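You operate a simulated robot arm through the tools that you are given. There is no shell and no other tool. Be economical: measure what you need, move in short steps, check, and stop when the job is done.

The job below is to be done with a simulated robot arm. You get a single attempt, and the scene is never put back.

## Task
Damp the blue pad and wipe the smudge off the disc in the case holder.
Fine: damp it on the sponge dish; put the pad back and shut the case lid. What is to be rubbed or washed off counts as gone when no trace of it is left.

It is judged by the outcome, as a careful person would: the job done as asked, and still so three seconds after it is handed in. It fails if anything else is knocked over, pushed out of place, dropped, spilled or broken. A push-on lid holds only when it is set on centred and level and pressed home; a screw cap is set on level and turned clockwise until tight.

## Robot
A 6-joint arm with a fingered hand, fixed in place. Base frame: the origin is at the foot of the arm, x ahead of it, y to its left, z up. Lengths are in mm, angles in degrees, forces in N, time in s.
With the tool pointing down near the work surface it reaches from about 340 to 740 mm from the base axis. Its first joint turns from -115.0 to 115.0 degrees. Payload 4 kg.
The tool frame sits at the grasp point between the pads (the TCP): z along the fingers, y along the line on which they close. The tips reach 26 mm beyond it. Largest opening 132 mm; the body of the gripper starts 73 mm behind the TCP. The gripper is a hand of 4 fingers: y runs from the thumb to the fingers, the wrist lies at [0, 0, -239] in the tool frame, and closing takes about 1.5 s.
Orientation is that of the tool frame in the base frame, as a unit quaternion [w, x, y, z]. With the fingers straight down and closing along the base's y, the tool's x points along the base's -x, its y along +y and its z along -z.

## Interface
- The arm moves only by the tool arm_command. Its argument "deltas" is a list of rows, each a list of 2 entries, a list of its own where there are three numbers: the shift along the base's x, y, z in mm, then the turn, a rotation vector about the base's x, y, z in degrees. In form: [[[dx, dy, dz], [wx, wy, wz]], ...]. A call has 1 to 20 rows; each row is the pose to reach, as a shift and turn from the pose commanded when the call began. "hand" is the opening, from 0 (shut) to 1 (fully open), set as the call begins (left out, the last holds). A row lasts 0.2 s, in which the tool goes at most 50 mm and 8.6 degrees; a call with a longer step from one row to the next is refused whole, and so is a gripper value outside its range. Where a pose cannot be reached the arm comes as near as it can. A force on the tool above 70 N (or 10 N above the force at the start of the call, whichever is more), or a blocked arm, ends the call early, and 0.2 s more pass. The fingers move at their own pace (about 153 mm/s each) and stop on an object; they squeeze with about 22 N. The grip force told is the motor's: it shows also when the fingers shut on nothing. Time passes only in rows, and 0.2 s behind the last, so rows that repeat a pose let the fingers close. The reply holds the time, the measured pose of the TCP, the force on the tool along the base axes, the opening and the grip force, in the units named above and with some noise, with the torque about the TCP (base axes, N m) and any sound that the robot's microphone picked up.
- Cameras (640 x 400 px; columns grow to the right, rows downward): "scene" is fixed at [407.1, -646, 1420.2]; the picture's right is [0.41, 0.91, 0.00], its down [0.66, -0.30, -0.69] and it looks along [-0.63, 0.28, -0.72] (base axes); focal length 214 px, centre (320, 200). "wrist" rides on the gripper at [68, 2, -97] in the tool frame; the picture's right is [-0.03, 1.00, 0.00], its down [-0.82, -0.02, -0.58] and it looks along [-0.58, -0.01, 0.82] (tool axes); focal length 270 px, centre (320, 200). There is no depth. A picture from a camera that has moved, and an enlarged one, comes with that camera's place and axes in the base frame and with its lens. The place of the scene camera against the robot may be out by one fixed shift of up to 12 mm in any direction.
- camera(camera): a new picture of that camera. No time passes.
- slide_trunk(by): slides the trunk up (or, below 0, down) by that many mm; the arm rides with it, the base frame stays. It gives what a move gives, with no picture.
- move_fingers(finger1, finger2, finger3, thumb_bend): sets how far each is bent, from 0 (flat) to 1 (curled in); at 0.3 the hand is open as for a grip, at 0.7 the pads meet at the TCP. One left out holds its place. A second passes; each finger stops where it meets its share of the squeeze, and holds until it gets a number again. A gripper value or a shape takes the hand back. It gives what a move gives, with no picture; readings hold the bend of each and the force on the fingers (four entries, about 0 where the hand has none), thumb and palm.
- preshape(shape): the hand has 4 fingers and takes this shape, open, in about a second: jaw (thumb against the fingers, like two jaws); tri (thumb and two fingers); tip (a fingertip pinch); poke (one finger out to press); point (the index stretched); flat (the hand flat); cup (the hand cupped); fist (a fist). The gripper value then closes the fingers along that shape, each until it touches; the sizes above hold for jaw. It gives what a move gives, with no picture.
- inspect(camera, box): a new picture of the part [left, top, right, bottom] of that camera's present view, enlarged. No time passes.
- finish_job(): hands the job in; it is judged then, once.

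Go step by step. Nothing tells you positions but the pictures and the camera data: compare them with the known pose of the tool, close in by small moves and look again before you grip or let go. The budget is 120 turns and 76 pictures, counting those below and the enlarged ones. Unless the task says otherwise, let go and move clear before handing in, and close with one line.

The tools are called after "Emit:" as a command line: name --argument value ..., lists and objects as JSON in quotes. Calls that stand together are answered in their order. arm_command: Moves the arm, as the interface text tells. Its arguments: {"type":"object","properties":{"deltas":{"type":"array","items":{"type":"array"}},"hand":{"type":"number"}},"required":["deltas"]} The other tools are called the same way: slide_trunk (by) slides the trunk up or down; preshape (shape) gives the hand a shape; move_fingers (finger1, finger2, finger3, thumb_bend) moves the fingers one by one; camera (camera) takes a picture; inspect (camera, box) takes an enlarged picture of a part of a camera's view; finish_job () hands the job in.

At the start:

```text
t: 0.0
ee_pos: [163.8, -398.3, 1194.3]
orientation: [0.0, 0.0, 1.0, 0.001]
wrist_force: [-0.1, 0.7, -0.1]
torque: [0.0, -0.02, -0.01]
width: 132.2
grip_force: 0.1
shape: jaw
bend: [0.3, 0.3, 0.3, 0.3]
finger forces: [0.0, 0.0, 0.0, 0.0, 0.0, 0.0]
trunk travel left (down, up): [-850.0, 140.0]
```

scene: 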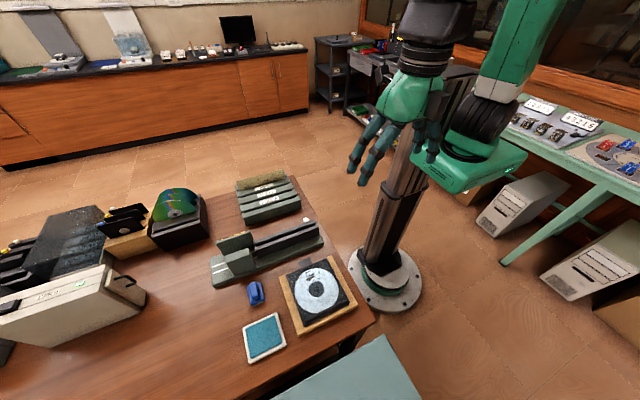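
wrist: 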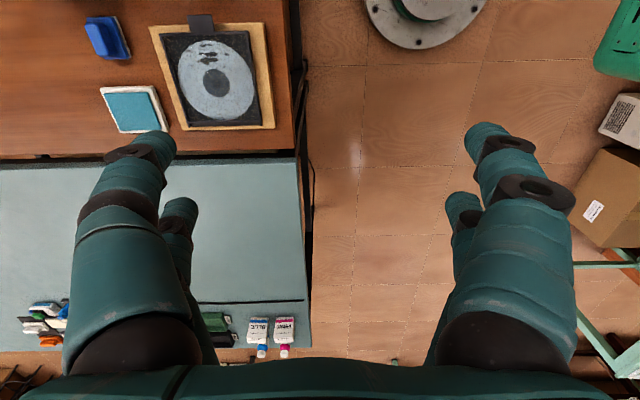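

I see the desk with a disc in a case holder, a teal sponge dish and a blue pad. I'll look closer first.

Emit:
inspect --camera "scene" --box '[200, 210, 400, 370]'

Emit:
inspect --camera "wrist" --box '[60, 0, 310, 160]'

```text
2.50 times, centred on (300, 290) of scene
camera zoom: at [407.1, -646.0, 1420.2], right [0.41, 0.91, 0.0], down [0.66, -0.3, -0.69], along [-0.63, 0.28, -0.72], focal length 536 px, centre (370, -25)
```

zoom: 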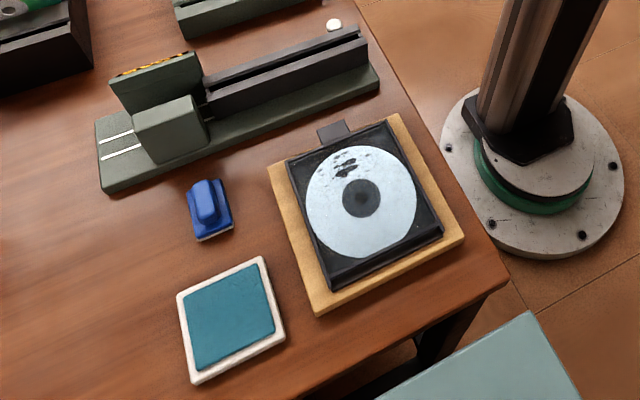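

```text
2.50 times, centred on (185, 80) of wrist
camera zoom: at [95.8, -396.1, 1291.3], right [0.03, 1.0, 0.0], down [0.82, -0.02, 0.58], along [0.58, -0.01, -0.82], focal length 676 px, centre (658, 500)
```

zoom: 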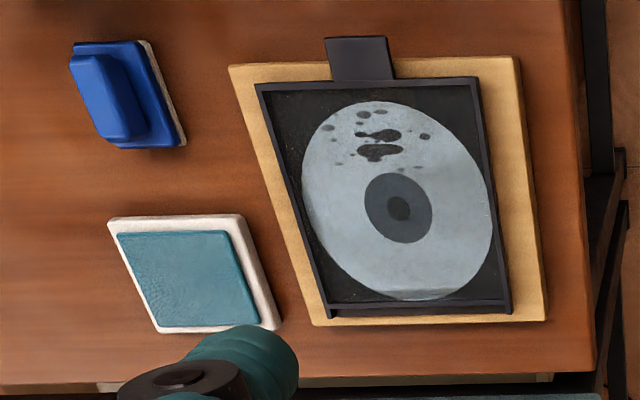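

The disc is near (187, -560, ~815), by triangulation. I'll move the wrist camera over it for a better look.

Emit:
arm_command --deltas '[[[-17, -27, -24], [0, 0, 0]], [[-34, -54, -48], [0, 0, 0]], [[-51, -81, -72], [0, 0, 0]], [[-68, -108, -96], [0, 0, 0]], [[-86, -135, -120], [0, 0, 0]], [[-104, -162, -144], [0, 0, 0]], [[-104, -162, -144], [0, 0, 0]]]'

Emit:
camera --camera "wrist"

```text
t: 1.6
ee_pos: [94.3, -553.8, 1046.2]
orientation: [-0.017, 0.016, 1.0, -0.003]
wrist_force: [-0.1, -0.1, 1.0]
torque: [0.0, 0.0, 0.0]
width: 131.9
grip_force: 0.0
shape: jaw
bend: [0.3, 0.3, 0.3, 0.3]
finger forces: [0.0, 0.0, 0.0, 0.0, 0.0, 0.1]
out of reach, approached as far as the arm can: row 4, 5, 6, 7
trunk travel left (down, up): [-850.0, 140.0]
```

```text
71 pictures are left
camera wrist: at [29.4, -549.2, 1146.1], right [0.06, 1.0, -0.01], down [0.83, -0.04, 0.55], along [0.55, -0.04, -0.84], focal length 270 px, centre (320, 200)
```

wrist: 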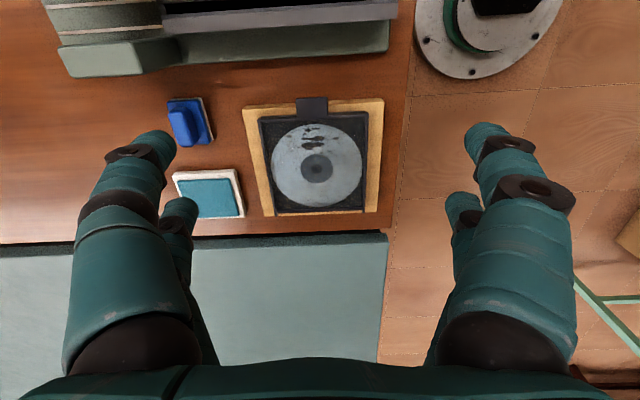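

The arm came near its limit here; I'll check the arm's configuration from the scene camera.

Emit:
camera --camera "scene"

Emit:
inspect --camera "wrist" --box '[150, 80, 400, 240]'

```text
70 pictures are left
```

scene: 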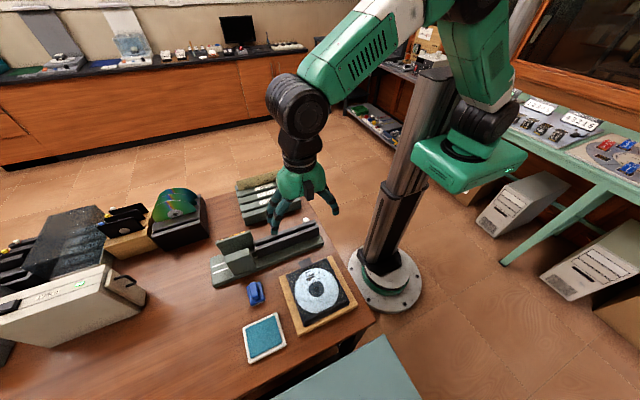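

```text
2.50 times, centred on (275, 160) of wrist
camera zoom: at [29.4, -549.2, 1146.1], right [0.06, 1.0, -0.01], down [0.83, -0.04, 0.55], along [0.55, -0.04, -0.84], focal length 676 px, centre (432, 300)
```

zoom: 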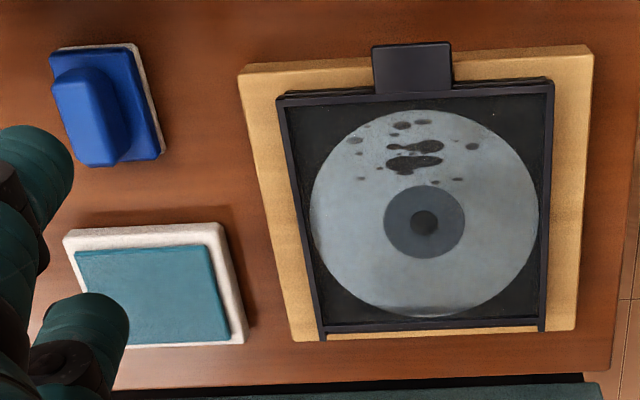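

The pad is around (118, -711) and the dish around (234, -728), near the outer reach. I'll raise the arm and lower the trunk to extend it.

Emit:
arm_command --deltas '[[[10, 0, 40], [0, 0, 0]], [[20, 0, 80], [0, 0, 0]], [[30, 0, 120], [0, 0, 0]], [[40, 0, 160], [0, 0, 0]], [[40, 0, 160], [0, 0, 0]]]'

Emit:
slide_trunk --by -150

Emit:
arm_command --deltas '[[[0, -30, 0], [0, 0, 0]], [[0, -60, 0], [0, 0, 0]], [[0, -90, 0], [0, 0, 0]], [[0, -120, 0], [0, 0, 0]], [[0, -150, 0], [0, 0, 0]], [[0, -150, 0], [0, 0, 0]]]'

```text
t: 2.8
ee_pos: [134.9, -552.6, 1207.9]
orientation: [0.0, 0.0, 1.0, 0.0]
wrist_force: [1.3, 0.7, 0.0]
torque: [-0.02, 0.0, -0.02]
width: 131.9
grip_force: 0.1
shape: jaw
bend: [0.3, 0.3, 0.3, 0.3]
finger forces: [0.0, 0.1, 0.0, 0.0, 0.1, 0.1]
out of reach, approached as far as the arm can: row 1, 2
trunk travel left (down, up): [-850.0, 140.0]
```

```text
t: 4.5
ee_pos: [135.0, -553.3, 1055.3]
orientation: [0.0, 0.0, 1.0, 0.0]
wrist_force: [0.0, 0.3, 0.6]
torque: [-0.05, 0.0, -0.03]
width: 131.8
grip_force: 0.0
shape: jaw
bend: [0.3, 0.3, 0.3, 0.3]
finger forces: [0.0, 0.0, 0.0, 0.0, 0.1, 0.0]
trunk travel left (down, up): [-700.0, 290.0]
```

```text
t: 6.0
ee_pos: [138.7, -633.3, 1028.7]
orientation: [-0.001, 0.005, 1.0, 0.0]
wrist_force: [-0.1, 0.9, -0.4]
torque: [-0.01, 0.01, 0.03]
width: 132.0
grip_force: 0.0
shape: jaw
bend: [0.3, 0.3, 0.3, 0.3]
finger forces: [0.0, 0.1, 0.1, 0.1, 0.0, 0.0]
out of reach, approached as far as the arm can: row 3, 4, 5, 6
trunk travel left (down, up): [-700.0, 290.0]
```

Emit:
arm_command --deltas '[[[0, 0, -40], [0, 0, 0]], [[0, 20, -80], [0, 0, 0]], [[0, -10, -100], [0, 0, 0]], [[0, -50, -100], [0, 0, 0]], [[0, -90, -100], [0, 0, 0]], [[0, -90, -100], [0, 0, 0]]]'

Emit:
camera --camera "wrist"

Emit:
camera --camera "scene"

```text
t: 7.3
ee_pos: [141.1, -668.1, 920.3]
orientation: [-0.001, 0.004, 1.0, 0.0]
wrist_force: [-0.7, 0.8, 0.3]
torque: [0.01, -0.01, -0.02]
width: 132.0
grip_force: 0.0
shape: jaw
bend: [0.3, 0.3, 0.3, 0.3]
finger forces: [0.0, 0.0, 0.0, 0.1, 0.0, 0.0]
out of reach, approached as far as the arm can: row 4, 5, 6
trunk travel left (down, up): [-700.0, 290.0]
```

```text
68 pictures are left
camera wrist: at [73.3, -666.4, 1018.4], right [0.03, 1.0, 0.0], down [0.82, -0.03, 0.58], along [0.58, -0.02, -0.82], focal length 270 px, centre (320, 200)
```

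wrist: 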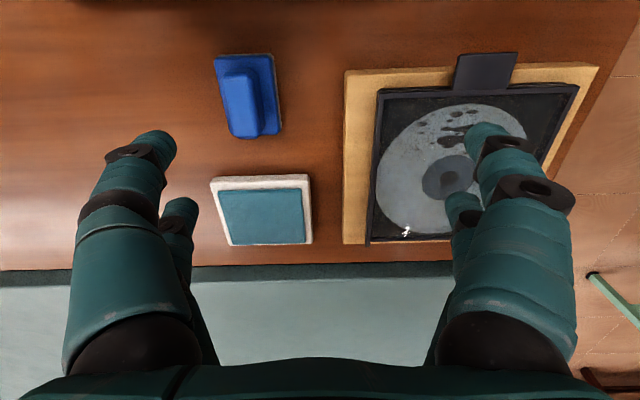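

```text
67 pictures are left
```

scene: 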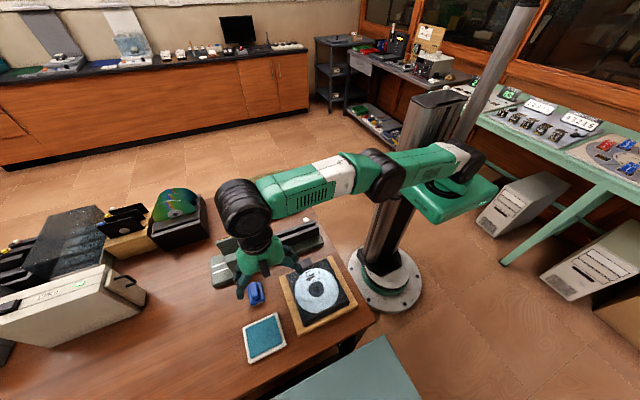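

The arm is nearly straight, so shoulder height should match wrist height at work level. I'll raise the trunk 80 mm and view the case closely.

Emit:
arm_command --deltas '[[[-20, 40, 0], [0, 0, 0]], [[-50, 80, 0], [0, 0, 0]], [[-60, 110, -30], [0, 0, 0]], [[-70, 110, -60], [0, 0, 0]], [[-70, 110, -80], [0, 0, 0]], [[-70, 110, -80], [0, 0, 0]]]'

Emit:
slide_trunk --by 80

Emit:
camera --camera "wrist"

```text
t: 8.8
ee_pos: [96.1, -551.9, 838.4]
orientation: [-0.016, 0.012, 1.0, -0.006]
wrist_force: [4.1, 6.8, 21.3]
torque: [-1.32, -0.47, 0.51]
width: 131.9
grip_force: 0.0
shape: jaw
bend: [0.3, 0.26, 0.27, 0.3]
finger forces: [0.0, 1.8, 19.2, 0.0, 0.1, 0.1]
out of reach, approached as far as the arm can: row 1, 2, 3, 4, 5, 6
trunk travel left (down, up): [-700.0, 290.0]
```

```text
t: 9.9
ee_pos: [96.9, -553.9, 917.0]
orientation: [-0.016, 0.012, 1.0, -0.002]
wrist_force: [-0.6, 0.1, -0.3]
torque: [-0.02, -0.01, -0.04]
width: 132.1
grip_force: 0.0
shape: jaw
bend: [0.3, 0.3, 0.3, 0.3]
finger forces: [0.1, 0.0, 0.1, 0.1, 0.0, 0.1]
trunk travel left (down, up): [-780.0, 210.0]
```

```text
66 pictures are left
camera wrist: at [30.4, -549.5, 1016.3], right [0.05, 1.0, -0.01], down [0.83, -0.04, 0.55], along [0.55, -0.03, -0.83], focal length 270 px, centre (320, 200)
```

wrist: 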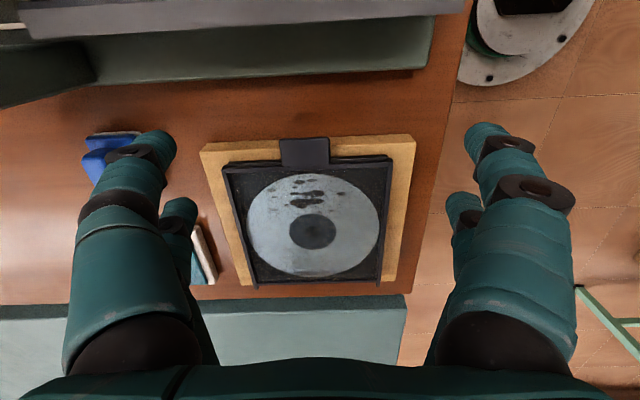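

A finger brushed something at z≈812 (now clear); the case seems unmoved. I'll check the scene and test whether yaw frees the limit towards smaller x.

Emit:
arm_command --deltas '[[[-10, 0, 20], [0, 0, 8]], [[-20, 0, 20], [0, 0, 16]], [[-30, 0, 20], [0, 0, 20]], [[-30, 0, 20], [0, 0, 20]]]'

Emit:
inspect --camera "scene" --box '[200, 210, 400, 370]'

```text
t: 10.9
ee_pos: [135.7, -513.8, 910.2]
orientation: [-0.065, -0.115, 0.991, -0.023]
wrist_force: [-0.3, -0.4, -0.3]
torque: [-0.02, 0.03, -0.02]
width: 132.2
grip_force: 0.0
shape: jaw
bend: [0.3, 0.3, 0.3, 0.3]
finger forces: [0.1, 0.0, 0.0, 0.0, 0.1, 0.0]
out of reach, approached as far as the arm can: row 1, 2, 3, 4
trunk travel left (down, up): [-780.0, 210.0]
```

```text
2.50 times, centred on (300, 290) of scene
camera zoom: at [407.1, -646.0, 1420.2], right [0.41, 0.91, 0.0], down [0.66, -0.3, -0.69], along [-0.63, 0.28, -0.72], focal length 536 px, centre (370, -25)
```

zoom: 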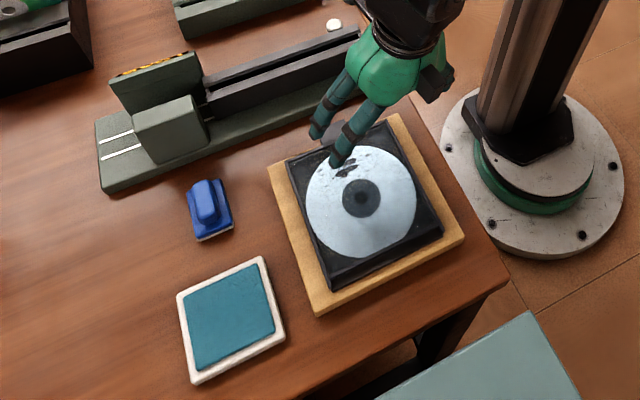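

Nothing moved. Positive yaw hits a wrist limit, while yaw 0 worked at larger radius, so I'll restore the orientation and test reach above the pad.

Emit:
arm_command --deltas '[[[10, -20, 20], [0.7, -1.9, -3.3]], [[10, -50, 20], [1.3, -3.7, -6.6]], [[0, -85, 20], [2, -5.6, -9.9]], [[-6, -120, 10], [2.6, -7.5, -13.2]], [[-10, -150, 0], [2.6, -7.5, -13.2]], [[-16, -180, -10], [2.6, -7.5, -13.2]], [[-16, -200, -20], [2.6, -7.5, -13.2]], [[-16, -200, -20], [2.6, -7.5, -13.2]]]'

Emit:
camera --camera "wrist"

```text
t: 12.7
ee_pos: [138.7, -685.8, 887.8]
orientation: [-0.002, 0.008, 1.0, 0.0]
wrist_force: [-0.5, -0.4, 0.1]
torque: [-0.03, -0.02, 0.02]
width: 131.9
grip_force: 0.0
shape: jaw
bend: [0.3, 0.3, 0.3, 0.3]
finger forces: [0.0, 0.1, 0.0, 0.0, 0.0, 0.0]
out of reach, approached as far as the arm can: row 3, 4, 5, 6, 7, 8
trunk travel left (down, up): [-780.0, 210.0]
```

```text
64 pictures are left
camera wrist: at [70.5, -683.1, 986.4], right [0.04, 1.0, 0.0], down [0.82, -0.03, 0.57], along [0.57, -0.02, -0.82], focal length 270 px, centre (320, 200)
```

wrist: 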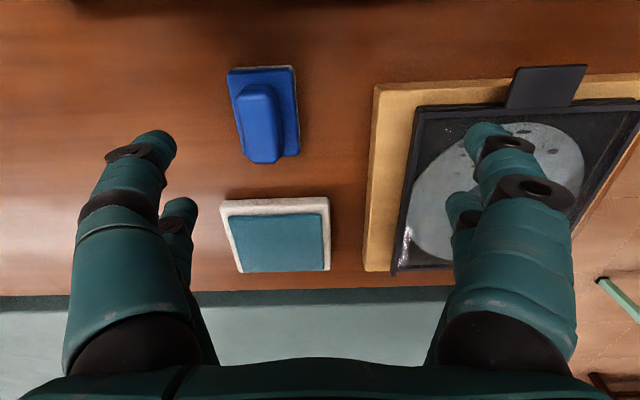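

Vertical reach tops out near radius 700, so I'd grasp the handle lengthwise (closing along x) with the wrist tilted back toward the base. In jaw the fingers sit at about ±21 mm, so I'll look at the tip and tri shapes.

Emit:
preshape --shape "tip"

Emit:
camera --camera "wrist"

Emit:
preshape --shape "tri"

Emit:
camera --camera "wrist"

```text
t: 13.6
ee_pos: [137.3, -685.5, 888.1]
orientation: [-0.003, 0.008, 1.0, -0.001]
wrist_force: [0.1, -0.6, 0.5]
torque: [-0.01, 0.03, -0.01]
width: 131.5
grip_force: 0.0
shape: tip
bend: [0.3, 0.3, 0.3, 0.3]
finger forces: [0.0, 0.0, 0.0, 0.0, 0.1, 0.0]
trunk travel left (down, up): [-780.0, 210.0]
```

```text
63 pictures are left
camera wrist: at [70.3, -683.2, 986.6], right [0.04, 1.0, 0.0], down [0.82, -0.03, 0.57], along [0.57, -0.02, -0.82], focal length 270 px, centre (320, 200)
```

wrist: 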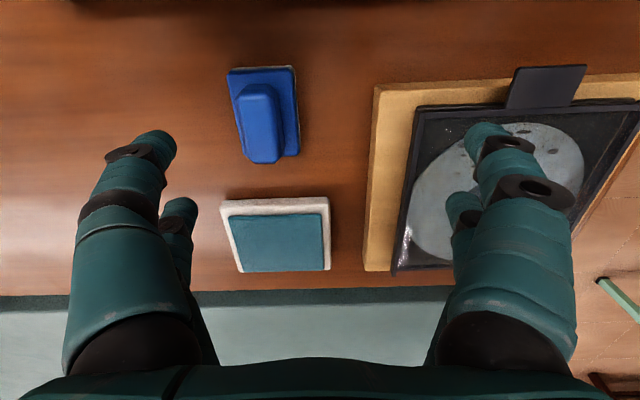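

```text
t: 14.5
ee_pos: [138.6, -685.8, 888.0]
orientation: [-0.002, 0.007, 1.0, -0.001]
wrist_force: [0.1, -0.2, -0.3]
torque: [-0.01, 0.0, 0.0]
width: 131.8
grip_force: 0.1
shape: tri
bend: [0.3, 0.3, 0.3, 0.3]
finger forces: [0.0, 0.0, 0.0, 0.1, 0.1, 0.1]
trunk travel left (down, up): [-780.0, 210.0]
```

```text
62 pictures are left
camera wrist: at [70.4, -683.1, 986.6], right [0.04, 1.0, 0.0], down [0.82, -0.03, 0.57], along [0.57, -0.02, -0.82], focal length 270 px, centre (320, 200)
```

wrist: 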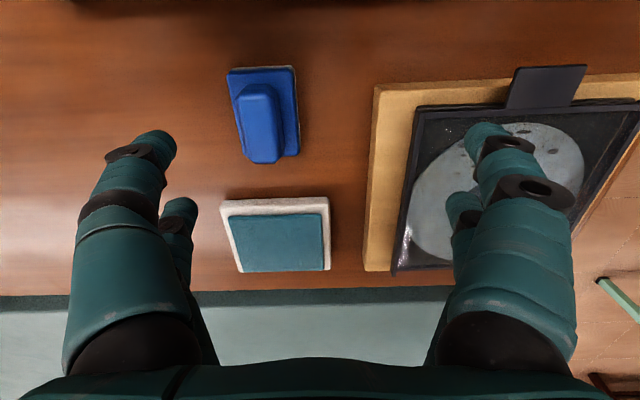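

Open shapes look the same. Next I'll turn the hand by -90° yaw (closing along x, camera inboard looking outward) and test how far it reaches.

Emit:
arm_command --deltas '[[[0, 10, 5], [0, 0, -8]], [[0, 20, 10], [0, 0, -16]], [[0, 30, 12], [0, 0, -24]], [[0, 30, 12], [0, 0, -32]], [[0, 30, 12], [0, 0, -40]], [[0, 30, 12], [0, 0, -48]], [[0, 30, 12], [0, 0, -56]], [[0, 30, 12], [0, 0, -64]], [[0, 30, 12], [0, 0, -72]], [[0, 30, 12], [0, 0, -80]], [[0, 30, 12], [0, 0, -88]], [[0, 30, 12], [0, 0, -90]], [[0, 0, 12], [0, 0, -90]], [[0, -25, 12], [0, 0, -90]], [[0, -50, 12], [0, 0, -90]], [[0, -70, 12], [0, 0, -90]], [[0, -70, 12], [0, 0, -90]]]'

Emit:
camera --camera "wrist"

```text
t: 18.1
ee_pos: [133.9, -686.6, 897.9]
orientation: [0.0, 0.707, 0.708, 0.0]
wrist_force: [3.9, 0.3, 3.1]
torque: [0.0, 0.01, -0.02]
width: 131.8
grip_force: 0.1
shape: tri
bend: [0.3, 0.3, 0.34, 0.3]
finger forces: [0.0, 0.1, 4.2, 0.1, 0.1, 0.1]
out of reach, approached as far as the arm can: row 14, 15, 16, 17
trunk travel left (down, up): [-780.0, 210.0]
```

```text
61 pictures are left
camera wrist: at [134.3, -619.3, 995.0], right [1.0, -0.03, 0.0], down [-0.02, -0.82, 0.58], along [-0.01, -0.58, -0.82], focal length 270 px, centre (320, 200)
```

wrist: 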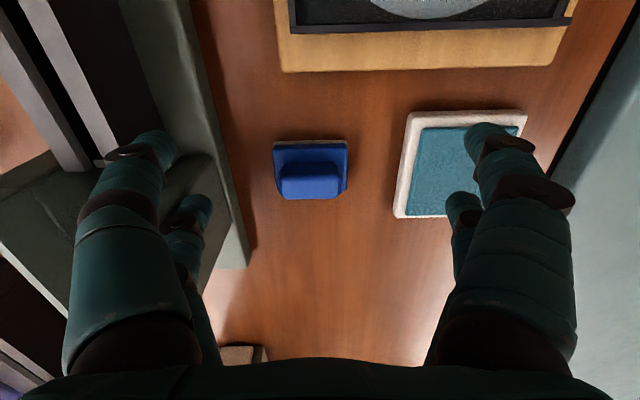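

A finger touched the box on the rack at left. I back off: up and +x, then look.

Emit:
arm_command --deltas '[[[8, 0, 10], [0, 0, 0]], [[15, 10, 40], [0, 0, 0]], [[15, 10, 60], [0, 0, 0]], [[15, 10, 60], [0, 0, 0]]]' --hand 0.55

Emit:
camera --camera "wrist"

Emit:
inspect --camera "scene" --box '[200, 210, 400, 370]'

```text
t: 19.1
ee_pos: [146.6, -676.9, 957.7]
orientation: [0.001, 0.707, 0.707, -0.001]
wrist_force: [-0.2, -0.3, -0.1]
torque: [0.03, -0.01, -0.02]
width: 73.5
grip_force: 0.0
shape: tri
bend: [0.72, 0.72, 0.72, 0.7]
finger forces: [0.0, 0.0, 0.0, 0.0, 0.1, 0.0]
trunk travel left (down, up): [-780.0, 210.0]
```

```text
60 pictures are left
camera wrist: at [148.1, -609.2, 1055.4], right [1.0, -0.03, 0.0], down [-0.02, -0.82, 0.58], along [-0.01, -0.58, -0.82], focal length 270 px, centre (320, 200)
```

wrist: 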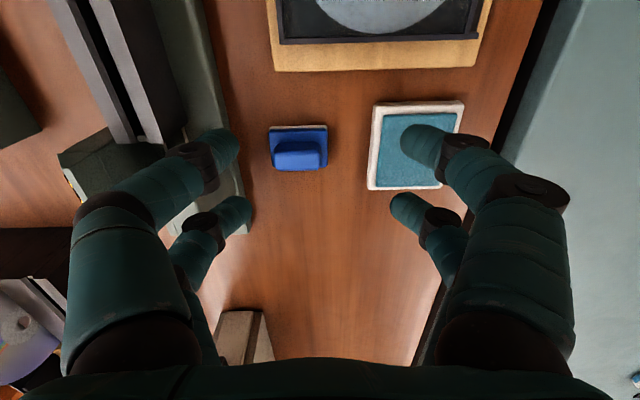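

```text
2.50 times, centred on (300, 290) of scene
camera zoom: at [407.1, -646.0, 1420.2], right [0.41, 0.91, 0.0], down [0.66, -0.3, -0.69], along [-0.63, 0.28, -0.72], focal length 536 px, centre (370, -25)
```

zoom: 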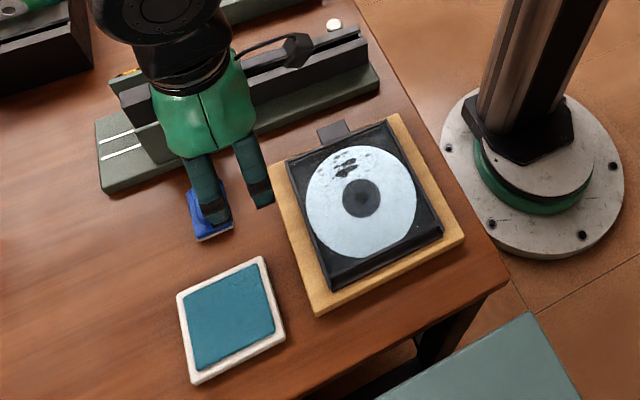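

I need a clear view of the rack's box height and edge, and the case. I'll pull back and inspect.

Emit:
arm_command --deltas '[[[30, 30, 10], [0, 0, 0]], [[60, 70, 10], [0, 0, 0]], [[90, 110, 10], [0, 0, 0]], [[120, 140, 10], [0, 0, 0]], [[150, 160, 10], [0, 0, 0]], [[150, 160, 10], [0, 0, 0]]]'

Emit:
inspect --camera "scene" --box '[205, 210, 285, 310]'

Emit:
inspect --camera "scene" --box '[275, 245, 365, 345]'

Emit:
camera --camera "wrist"

```text
t: 20.5
ee_pos: [296.7, -517.5, 966.3]
orientation: [0.001, 0.707, 0.707, -0.001]
wrist_force: [-0.5, -0.6, -0.4]
torque: [-0.04, 0.01, -0.01]
width: 73.1
grip_force: 0.1
shape: tri
bend: [0.72, 0.72, 0.72, 0.7]
finger forces: [0.1, 0.0, 0.0, 0.0, 0.0, 0.0]
trunk travel left (down, up): [-780.0, 210.0]
```

```text
4.00 times, centred on (245, 260) of scene
camera zoom: at [407.1, -646.0, 1420.2], right [0.41, 0.91, 0.0], down [0.66, -0.3, -0.69], along [-0.63, 0.28, -0.72], focal length 858 px, centre (620, -40)
```

zoom: 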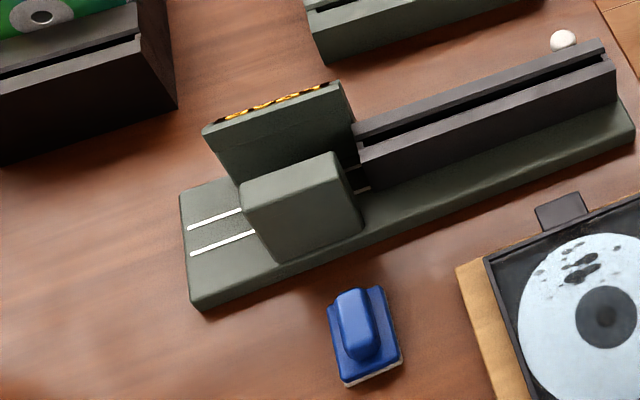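

```text
4.00 times, centred on (320, 295) of scene
camera zoom: at [407.1, -646.0, 1420.2], right [0.41, 0.91, 0.0], down [0.66, -0.3, -0.69], along [-0.63, 0.28, -0.72], focal length 858 px, centre (320, -180)
```

zoom: 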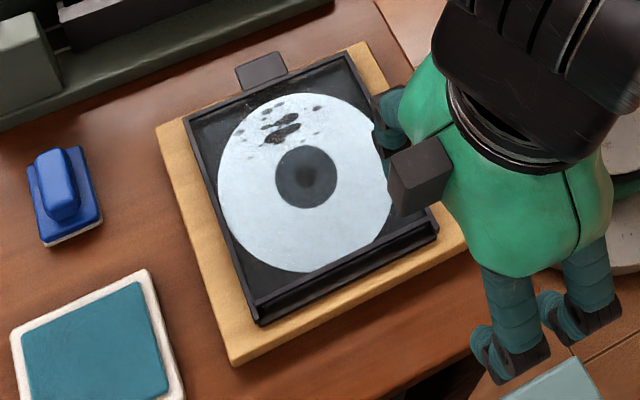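

```text
56 pictures are left
camera wrist: at [298.3, -449.6, 1064.8], right [1.0, -0.03, 0.0], down [-0.02, -0.82, 0.58], along [-0.01, -0.58, -0.82], focal length 270 px, centre (320, 200)
```

wrist: 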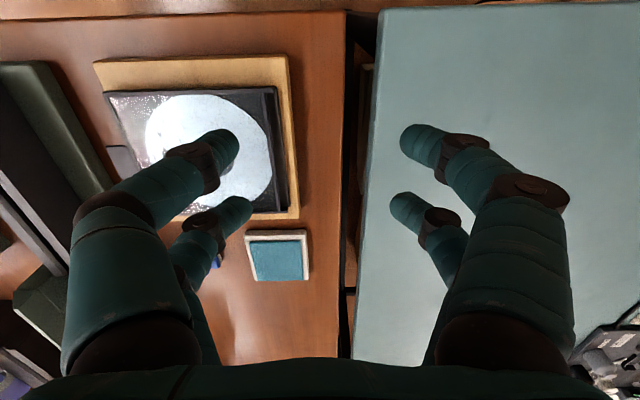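

Box on the rack spans about x≤57, y −700…−770, up to z≈910. Now I'll tilt and look at the case from a lower angle, and see how the "tip" shape closes.

Emit:
preshape --shape "tip"

Emit:
arm_command --deltas '[[[-20, 10, 0], [-7, 0, 0]], [[-50, 30, -20], [-14, 0, 0]], [[-90, 50, -30], [-20, 0, 0]], [[-100, 57, -30], [-20, 0, 0]], [[-100, 57, -30], [-20, 0, 0]], [[-100, 57, -30], [-20, 0, 0]]]' --hand 0.3

Emit:
camera --camera "wrist"

```text
t: 21.4
ee_pos: [297.0, -518.1, 967.8]
orientation: [0.001, 0.707, 0.707, -0.001]
wrist_force: [-0.2, -1.1, 0.2]
torque: [-0.02, 0.0, -0.03]
width: 131.8
grip_force: 0.2
shape: tip
bend: [0.3, 0.3, 0.3, 0.3]
finger forces: [0.0, 0.0, 0.0, 0.1, 0.1, 0.1]
trunk travel left (down, up): [-780.0, 210.0]
```

```text
t: 22.8
ee_pos: [196.4, -461.1, 937.6]
orientation: [0.124, 0.696, 0.696, -0.124]
wrist_force: [0.3, 0.3, -0.2]
torque: [0.04, -0.01, -0.02]
width: 39.9
grip_force: 0.0
shape: tip
bend: [0.73, 0.73, 0.73, 0.7]
finger forces: [0.1, 0.1, 0.0, 0.0, 0.1, 0.0]
trunk travel left (down, up): [-780.0, 210.0]
```

```text
55 pictures are left
camera wrist: at [198.4, -363.3, 1006.7], right [1.0, -0.02, 0.01], down [-0.02, -0.57, 0.82], along [-0.01, -0.82, -0.57], focal length 270 px, centre (320, 200)
```

wrist: 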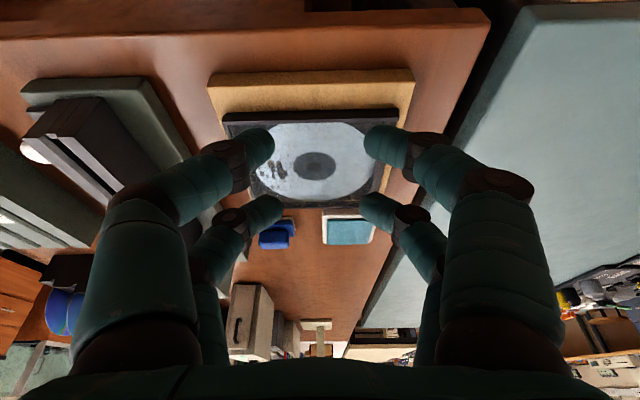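

Emit:
inspect --camera "wrist" --box '[200, 60, 440, 220]'

```text
2.50 times, centred on (320, 140) of wrist
camera zoom: at [198.4, -363.3, 1006.7], right [1.0, -0.02, 0.01], down [-0.02, -0.57, 0.82], along [-0.01, -0.82, -0.57], focal length 676 px, centre (320, 350)
```

zoom: 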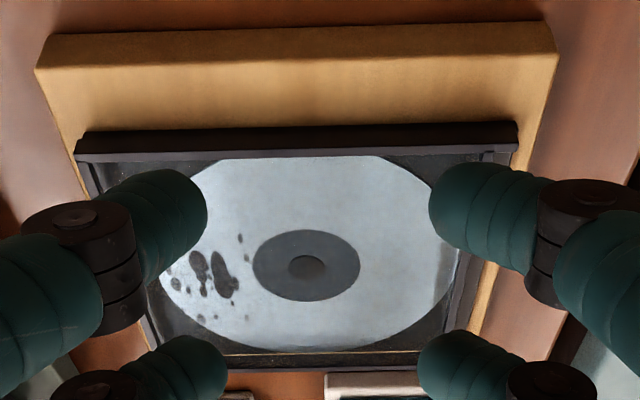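

Emit:
inspect --camera "scene" --box '[280, 255, 360, 335]'

Emit:
arm_command --deltas '[[[20, 20, 20], [0, 0, 8]], [[50, 40, 30], [0, 0, 16]], [[50, 80, 50], [0, 0, 24]], [[30, 100, 50], [0, 0, 32]], [[0, 100, 50], [0, 0, 40]], [[-30, 100, 50], [0, 0, 48]], [[-60, 100, 50], [0, 0, 48]], [[-60, 100, 50], [0, 0, 48]]]' --hand 0.6

Emit:
camera --camera "wrist"

```text
5.00 times, centred on (320, 295) of scene
camera zoom: at [407.1, -646.0, 1420.2], right [0.41, 0.91, 0.0], down [0.66, -0.3, -0.69], along [-0.63, 0.28, -0.72], focal length 1072 px, centre (320, -275)
```

zoom: 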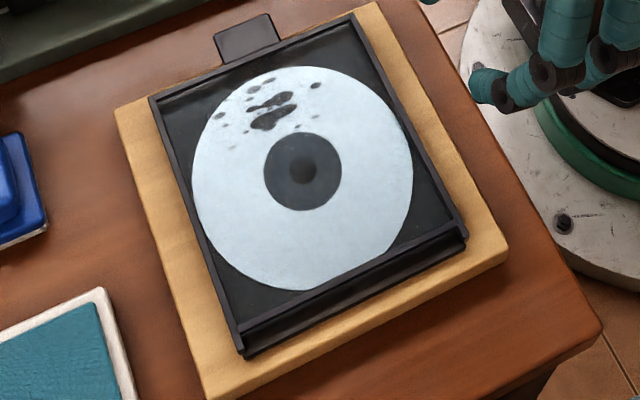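

```text
t: 24.6
ee_pos: [135.9, -360.3, 986.0]
orientation: [0.162, 0.352, 0.92, -0.062]
wrist_force: [-0.3, 0.5, -0.7]
torque: [0.01, 0.0, 0.01]
width: 78.8
grip_force: 0.1
shape: tip
bend: [0.71, 0.71, 0.71, 0.7]
finger forces: [0.1, 0.1, 0.1, 0.1, 0.0, 0.0]
trunk travel left (down, up): [-780.0, 210.0]
```

```text
52 pictures are left
camera wrist: at [64.3, -294.4, 1055.4], right [0.69, 0.73, 0.01], down [0.41, -0.4, 0.82], along [0.6, -0.56, -0.57], focal length 270 px, centre (320, 200)
```

wrist: 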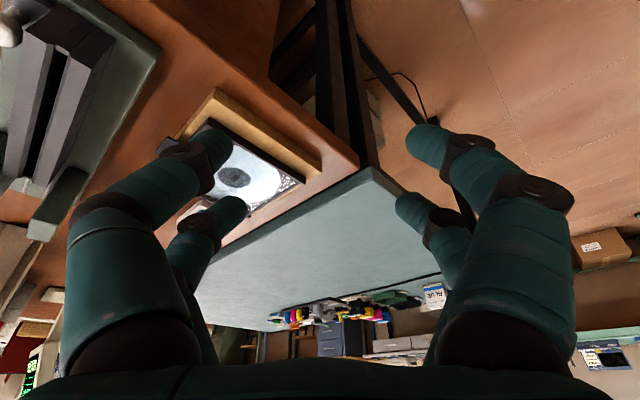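

The lid is still not obvious; I'll look at the case from the +x/+y corner.

Emit:
arm_command --deltas '[[[20, 0, 10], [0, 0, -8]], [[50, 0, 20], [0, 0, -16]], [[80, 0, 20], [0, 0, -24]], [[110, 0, 20], [0, 0, -32]], [[130, 0, 20], [0, 0, -40]], [[150, 0, 20], [0, 0, -48]], [[165, 0, 20], [0, 0, -56]], [[175, -10, 20], [0, 0, -64]], [[185, -30, 10], [0, 0, -72]], [[190, -50, 0], [0, 0, -80]], [[190, -80, 0], [0, 0, -88]], [[190, -100, 0], [0, 0, -93]], [[190, -100, 0], [0, 0, -93]]]' --hand 1

Emit:
camera --camera "wrist"

```text
t: 27.4
ee_pos: [326.4, -459.9, 987.9]
orientation: [0.067, 0.91, 0.376, -0.161]
wrist_force: [1.8, 0.4, 0.6]
torque: [-0.04, -0.02, -0.01]
width: 132.0
grip_force: 0.1
shape: tip
bend: [0.3, 0.3, 0.3, 0.3]
finger forces: [0.0, 0.0, 0.0, 0.1, 0.1, 0.0]
trunk travel left (down, up): [-780.0, 210.0]
```

```text
51 pictures are left
camera wrist: at [397.3, -393.2, 1056.2], right [0.69, -0.72, 0.01], down [-0.42, -0.39, 0.82], along [-0.59, -0.57, -0.57], focal length 270 px, centre (320, 200)
```

wrist: 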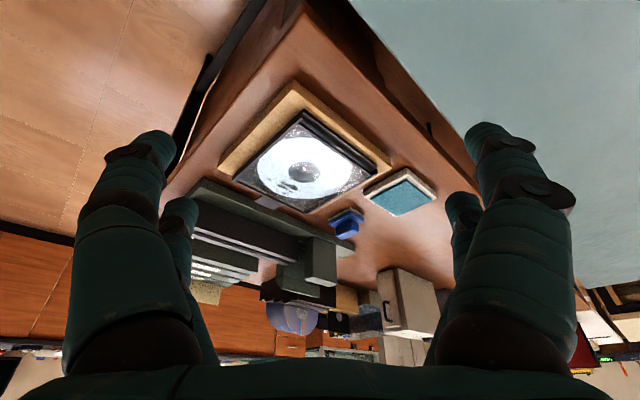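

Emit:
inspect --camera "wrist" --box '[200, 70, 400, 230]'

```text
2.50 times, centred on (300, 150) of wrist
camera zoom: at [397.3, -393.2, 1056.2], right [0.69, -0.72, 0.01], down [-0.42, -0.39, 0.82], along [-0.59, -0.57, -0.57], focal length 676 px, centre (370, 325)
```

zoom: 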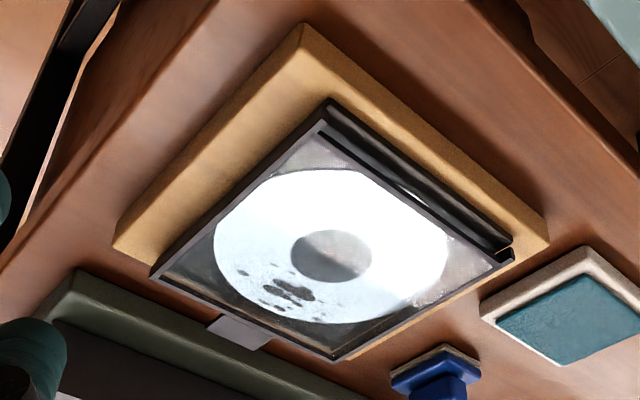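

The case has a clear, dark-framed lid that looks closed, hinged at the +x bar with a lift tab at the −x end (tab at about x 98–118, y −566, z ≈831). So I open it first by pinching the tab's sides; I return to yaw 0.

Emit:
arm_command --deltas '[[[-10, 0, 10], [0, 0, 8]], [[-20, 10, 10], [0, 0, 16]], [[-30, 20, 10], [0, 0, 24]], [[-40, 20, 10], [0, 0, 32]], [[-50, 20, 10], [0, 0, 40]], [[-60, 20, 10], [0, 0, 48]], [[-70, 20, 10], [0, 0, 56]], [[-80, 20, 10], [0, 0, 64]], [[-90, 20, 10], [0, 0, 72]], [[-95, 20, 10], [0, 0, 80]], [[-95, 20, 10], [0, 0, 88]], [[-95, 20, 10], [0, 0, 96]], [[-95, 20, 10], [0, 0, 104]], [[-95, 20, 10], [0, 0, 112]], [[-95, 20, 10], [0, 0, 120]], [[-95, 20, 10], [0, 0, 128]], [[-95, 20, 10], [0, 0, 135]], [[-95, 20, 10], [0, 0, 135]]]' --hand 1

Emit:
arm_command --deltas '[[[-20, -20, 0], [0, 8, 0]], [[-50, -50, 0], [0, 16, 0]], [[-75, -80, 0], [0, 20, 0]], [[-90, -110, 0], [0, 20, 0]], [[-95, -125, -30], [0, 20, 0]], [[-95, -126, -60], [0, 20, 0]], [[-95, -126, -60], [0, 20, 0]]]'

Emit:
move_fingers --finger2 0 --finger3 0 --finger1 0.45 --thumb_bend 0.45

Emit:
camera --camera "wrist"

```text
t: 31.2
ee_pos: [284.0, -443.7, 1027.6]
orientation: [0.15, 0.016, 0.989, 0.001]
wrist_force: [-0.2, 0.0, 0.0]
torque: [-0.01, 0.01, 0.03]
width: 131.7
grip_force: 0.1
shape: tip
bend: [0.3, 0.3, 0.3, 0.3]
finger forces: [0.0, 0.0, 0.0, 0.0, 0.0, 0.1]
out of reach, approached as far as the arm can: row 15, 16, 17, 18
trunk travel left (down, up): [-780.0, 210.0]
```

```text
t: 32.8
ee_pos: [187.5, -569.4, 967.7]
orientation: [-0.025, 0.017, 1.0, -0.002]
wrist_force: [-0.7, -0.4, 0.2]
torque: [-0.02, -0.01, -0.02]
width: 131.7
grip_force: 0.0
shape: tip
bend: [0.3, 0.3, 0.3, 0.3]
finger forces: [0.1, 0.0, 0.0, 0.0, 0.0, 0.0]
trunk travel left (down, up): [-780.0, 210.0]
```

```text
t: 33.8
ee_pos: [187.8, -567.8, 967.3]
orientation: [-0.026, 0.017, 1.0, -0.002]
wrist_force: [0.4, -0.9, 0.4]
torque: [0.02, 0.0, -0.01]
width: 83.6
grip_force: 0.1
shape: fingers
bend: [0.45, 0.0, 0.0, 0.45]
finger forces: [0.0, 0.1, 0.0, 0.0, 0.1, 0.0]
trunk travel left (down, up): [-780.0, 210.0]
```

```text
49 pictures are left
camera wrist: at [125.2, -565.1, 1068.0], right [0.06, 1.0, -0.01], down [0.84, -0.05, 0.54], along [0.53, -0.04, -0.84], focal length 270 px, centre (320, 200)
```

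wrist: 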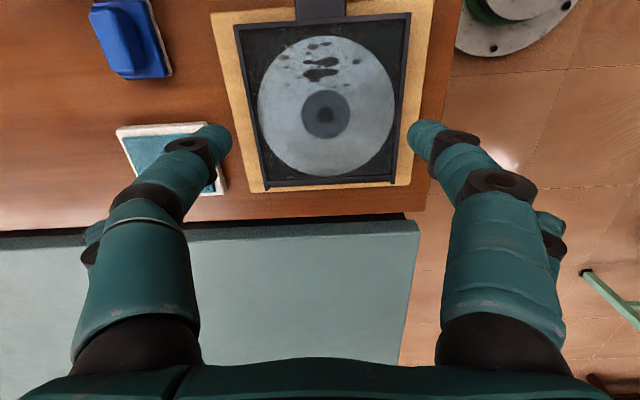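

The near pair (finger1/thumb) is bent and the far pair is spread clear, as wanted. I move over the tab and descend partway.

Emit:
arm_command --deltas '[[[-20, 1, 0], [0, -1, 0.6]], [[-40, 2, -10], [0, -2, 1.3]], [[-60, 2, -30], [0, -3, 1.9]], [[-60, 2, -60], [0, -3, 1.9]], [[-60, 2, -87], [0, -3, 1.9]], [[-60, 2, -87], [0, -3, 1.9]]]'

Emit:
camera --camera "wrist"

Emit:
inspect --camera "scene" --box '[260, 220, 360, 300]'

```text
t: 35.2
ee_pos: [129.4, -568.0, 881.2]
orientation: [-0.001, 0.002, 1.0, -0.002]
wrist_force: [-1.1, 0.2, -0.5]
torque: [0.02, 0.01, 0.03]
width: 83.3
grip_force: 0.1
shape: fingers
bend: [0.45, 0.0, 0.0, 0.45]
finger forces: [0.0, 0.0, 0.1, 0.1, 0.0, 0.0]
trunk travel left (down, up): [-780.0, 210.0]
```

```text
48 pictures are left
camera wrist: at [61.1, -565.0, 977.8], right [0.03, 1.0, 0.0], down [0.82, -0.02, 0.58], along [0.58, -0.02, -0.82], focal length 270 px, centre (320, 200)
```

wrist: 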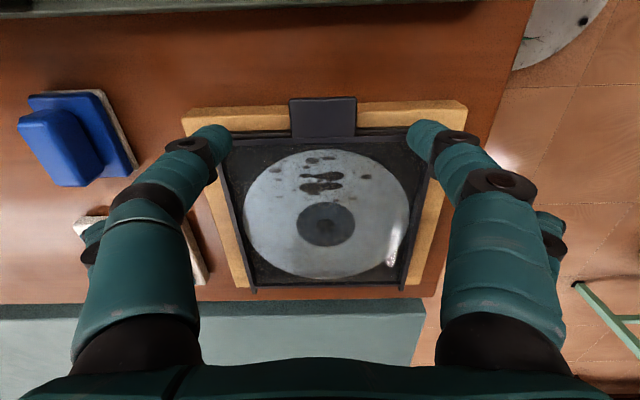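

```text
5.00 times, centred on (310, 260) of scene
camera zoom: at [407.1, -646.0, 1420.2], right [0.41, 0.91, 0.0], down [0.66, -0.3, -0.69], along [-0.63, 0.28, -0.72], focal length 1072 px, centre (370, -100)
```

zoom: 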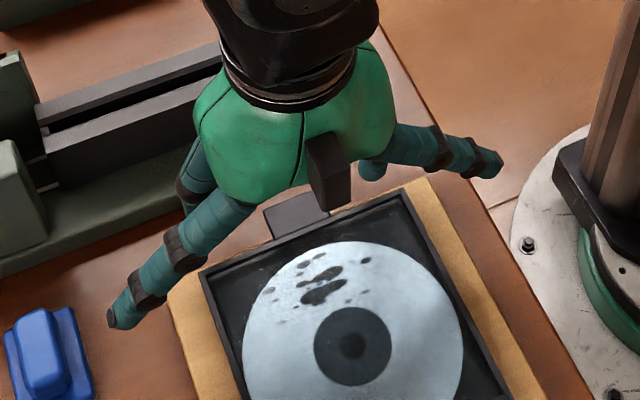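

The tab sits centrally at y≈−566. I'll descend so the fingertips flank it, then close the near pair.

Emit:
arm_command --deltas '[[[-1, 2, -10], [0, 0, 0]], [[-1, 2, -20], [0, 0, 0]], [[-1, 2, -29], [0, 0, 0]], [[-1, 2, -29], [0, 0, 0]]]'

Emit:
move_fingers --finger1 0.7 --thumb_bend 0.7

Emit:
camera --camera "wrist"

```text
t: 36.2
ee_pos: [129.1, -565.1, 852.3]
orientation: [-0.002, 0.003, 1.0, -0.002]
wrist_force: [0.2, -0.8, 7.5]
torque: [0.33, 0.1, 0.02]
width: 83.8
grip_force: 3.6
shape: fingers
bend: [0.45, 0.0, 0.0, 0.45]
finger forces: [7.0, 0.0, 0.0, 0.0, 0.1, 0.0]
trunk travel left (down, up): [-780.0, 210.0]
```

```text
t: 37.2
ee_pos: [129.5, -565.3, 850.7]
orientation: [-0.002, 0.003, 1.0, -0.002]
wrist_force: [-0.5, -5.0, 2.2]
torque: [-0.03, 0.07, 0.11]
width: 29.4
grip_force: 9.4
shape: fingers
bend: [0.63, 0.0, 0.0, 0.65]
finger forces: [7.1, 0.1, 0.0, 0.0, 10.6, 0.0]
trunk travel left (down, up): [-780.0, 210.0]
```

```text
46 pictures are left
camera wrist: at [60.6, -563.7, 948.7], right [0.03, 1.0, 0.0], down [0.82, -0.02, 0.58], along [0.57, -0.02, -0.82], focal length 270 px, centre (320, 200)
```

wrist: 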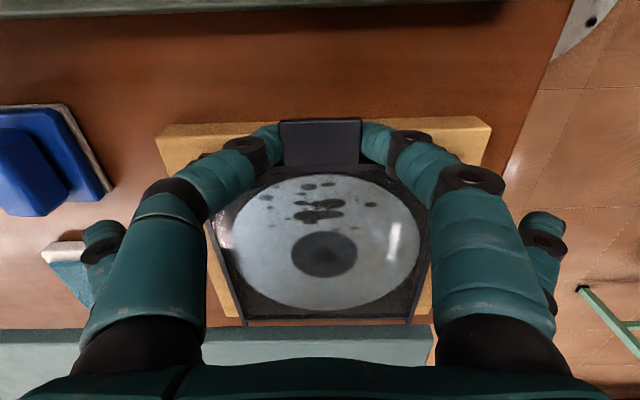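

The tab is gripped on both sides. I'll lift a little along the arc and check.

Emit:
arm_command --deltas '[[[0, 0, 4], [0, 0, 0]], [[0, 0, 8], [0, 0, 0]], [[1, 0, 15], [0, 0, 0]], [[2, 0, 22], [0, 0, 0]], [[3, 0, 30], [0, 0, 0]], [[3, 0, 30], [0, 0, 0]]]'

Emit:
camera --camera "wrist"

```text
t: 38.6
ee_pos: [132.8, -565.6, 881.4]
orientation: [0.0, 0.001, 1.0, -0.002]
wrist_force: [1.9, -5.9, -0.3]
torque: [-0.13, -0.06, 0.12]
width: 29.1
grip_force: 8.6
shape: fingers
bend: [0.63, 0.0, 0.0, 0.65]
finger forces: [5.2, 0.0, 0.0, 0.0, 11.2, 0.1]
trunk travel left (down, up): [-780.0, 210.0]
```

```text
45 pictures are left
camera wrist: at [63.4, -563.6, 978.4], right [0.03, 1.0, 0.0], down [0.82, -0.02, 0.58], along [0.58, -0.02, -0.82], focal length 270 px, centre (320, 200)
```

wrist: 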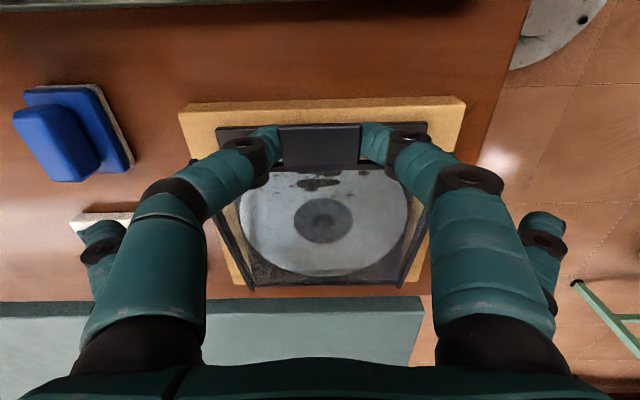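

The lid lifts. I continue along the arc to about 60°.

Emit:
arm_command --deltas '[[[2, 0, 10], [0, 0, 0]], [[6, 0, 21], [0, 0, 0]], [[11, 0, 33], [0, 0, 0]], [[17, 0, 45], [0, 0, 0]], [[24, 0, 56], [0, 0, 0]], [[32, 0, 66], [0, 0, 0]], [[41, 0, 76], [0, 0, 0]], [[51, 0, 85], [0, 0, 0]], [[61, 0, 93], [0, 0, 0]], [[72, 0, 100], [0, 0, 0]], [[72, 0, 100], [0, 0, 0]]]'

Emit:
camera --camera "wrist"

Emit:
inspect --camera "scene" --box '[240, 200, 400, 340]'

```text
t: 41.0
ee_pos: [204.0, -564.6, 981.1]
orientation: [0.001, 0.002, 1.0, -0.001]
wrist_force: [-0.7, -0.3, -0.3]
torque: [0.0, 0.01, 0.04]
width: 3.8
grip_force: 0.0
shape: fingers
bend: [0.69, 0.0, 0.0, 0.7]
finger forces: [0.1, 0.1, 0.1, 0.0, 0.0, 0.0]
trunk travel left (down, up): [-780.0, 210.0]
```

```text
44 pictures are left
camera wrist: at [134.4, -563.6, 1078.6], right [0.03, 1.0, 0.0], down [0.81, -0.02, 0.58], along [0.58, -0.02, -0.82], focal length 270 px, centre (320, 200)
```

wrist: 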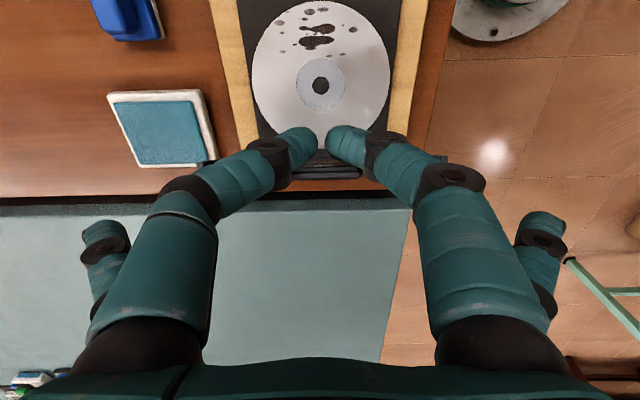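

```text
2.86 times, centred on (320, 270) of scene
camera zoom: at [407.1, -646.0, 1420.2], right [0.41, 0.91, 0.0], down [0.66, -0.3, -0.69], along [-0.63, 0.28, -0.72], focal length 613 px, centre (320, 0)
```

zoom: 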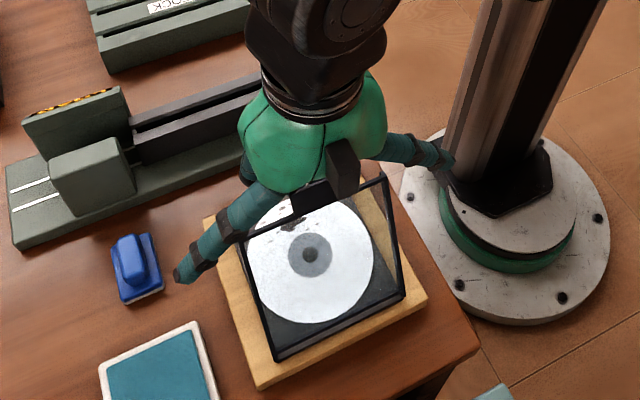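

The grip slid off but the lid stays at roughly 70°. I'll push it gently further open with the closed fingertips.

Emit:
arm_command --deltas '[[[8, 0, -4], [0, 0, 0]], [[16, 0, -8], [0, 0, 0]], [[24, 0, -10], [0, 0, 0]], [[32, 0, -10], [0, 0, 0]], [[40, 0, -10], [0, 0, 0]], [[48, 0, -10], [0, 0, 0]], [[56, 0, -10], [0, 0, 0]], [[64, 0, -10], [0, 0, 0]], [[72, 0, -10], [0, 0, 0]], [[80, 0, -10], [0, 0, 0]], [[80, 0, -10], [0, 0, 0]]]'

Emit:
inspect --camera "scene" --box '[240, 200, 400, 340]'

Emit:
camera --camera "wrist"

```text
t: 43.4
ee_pos: [284.0, -566.0, 971.9]
orientation: [0.001, 0.001, 1.0, -0.002]
wrist_force: [-0.5, 1.3, -0.9]
torque: [0.03, 0.01, 0.01]
width: 3.6
grip_force: 0.1
shape: fingers
bend: [0.69, 0.0, 0.0, 0.7]
finger forces: [0.1, 0.0, 0.0, 0.1, 0.0, 0.0]
trunk travel left (down, up): [-780.0, 210.0]
```

```text
2.86 times, centred on (320, 270) of scene
camera zoom: at [407.1, -646.0, 1420.2], right [0.41, 0.91, 0.0], down [0.66, -0.3, -0.69], along [-0.63, 0.28, -0.72], focal length 613 px, centre (320, 0)
```

zoom: 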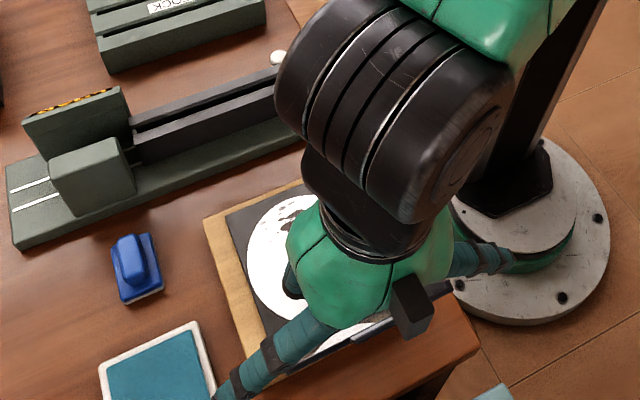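

```text
41 pictures are left
camera wrist: at [214.4, -563.2, 1068.5], right [0.03, 1.0, 0.0], down [0.81, -0.02, 0.58], along [0.58, -0.02, -0.82], focal length 270 px, centre (320, 200)
```

wrist: 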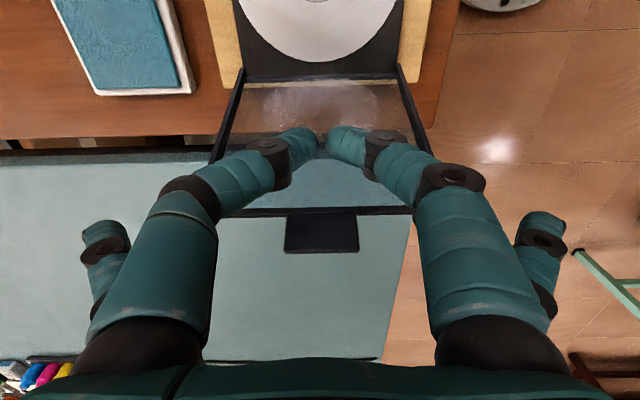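

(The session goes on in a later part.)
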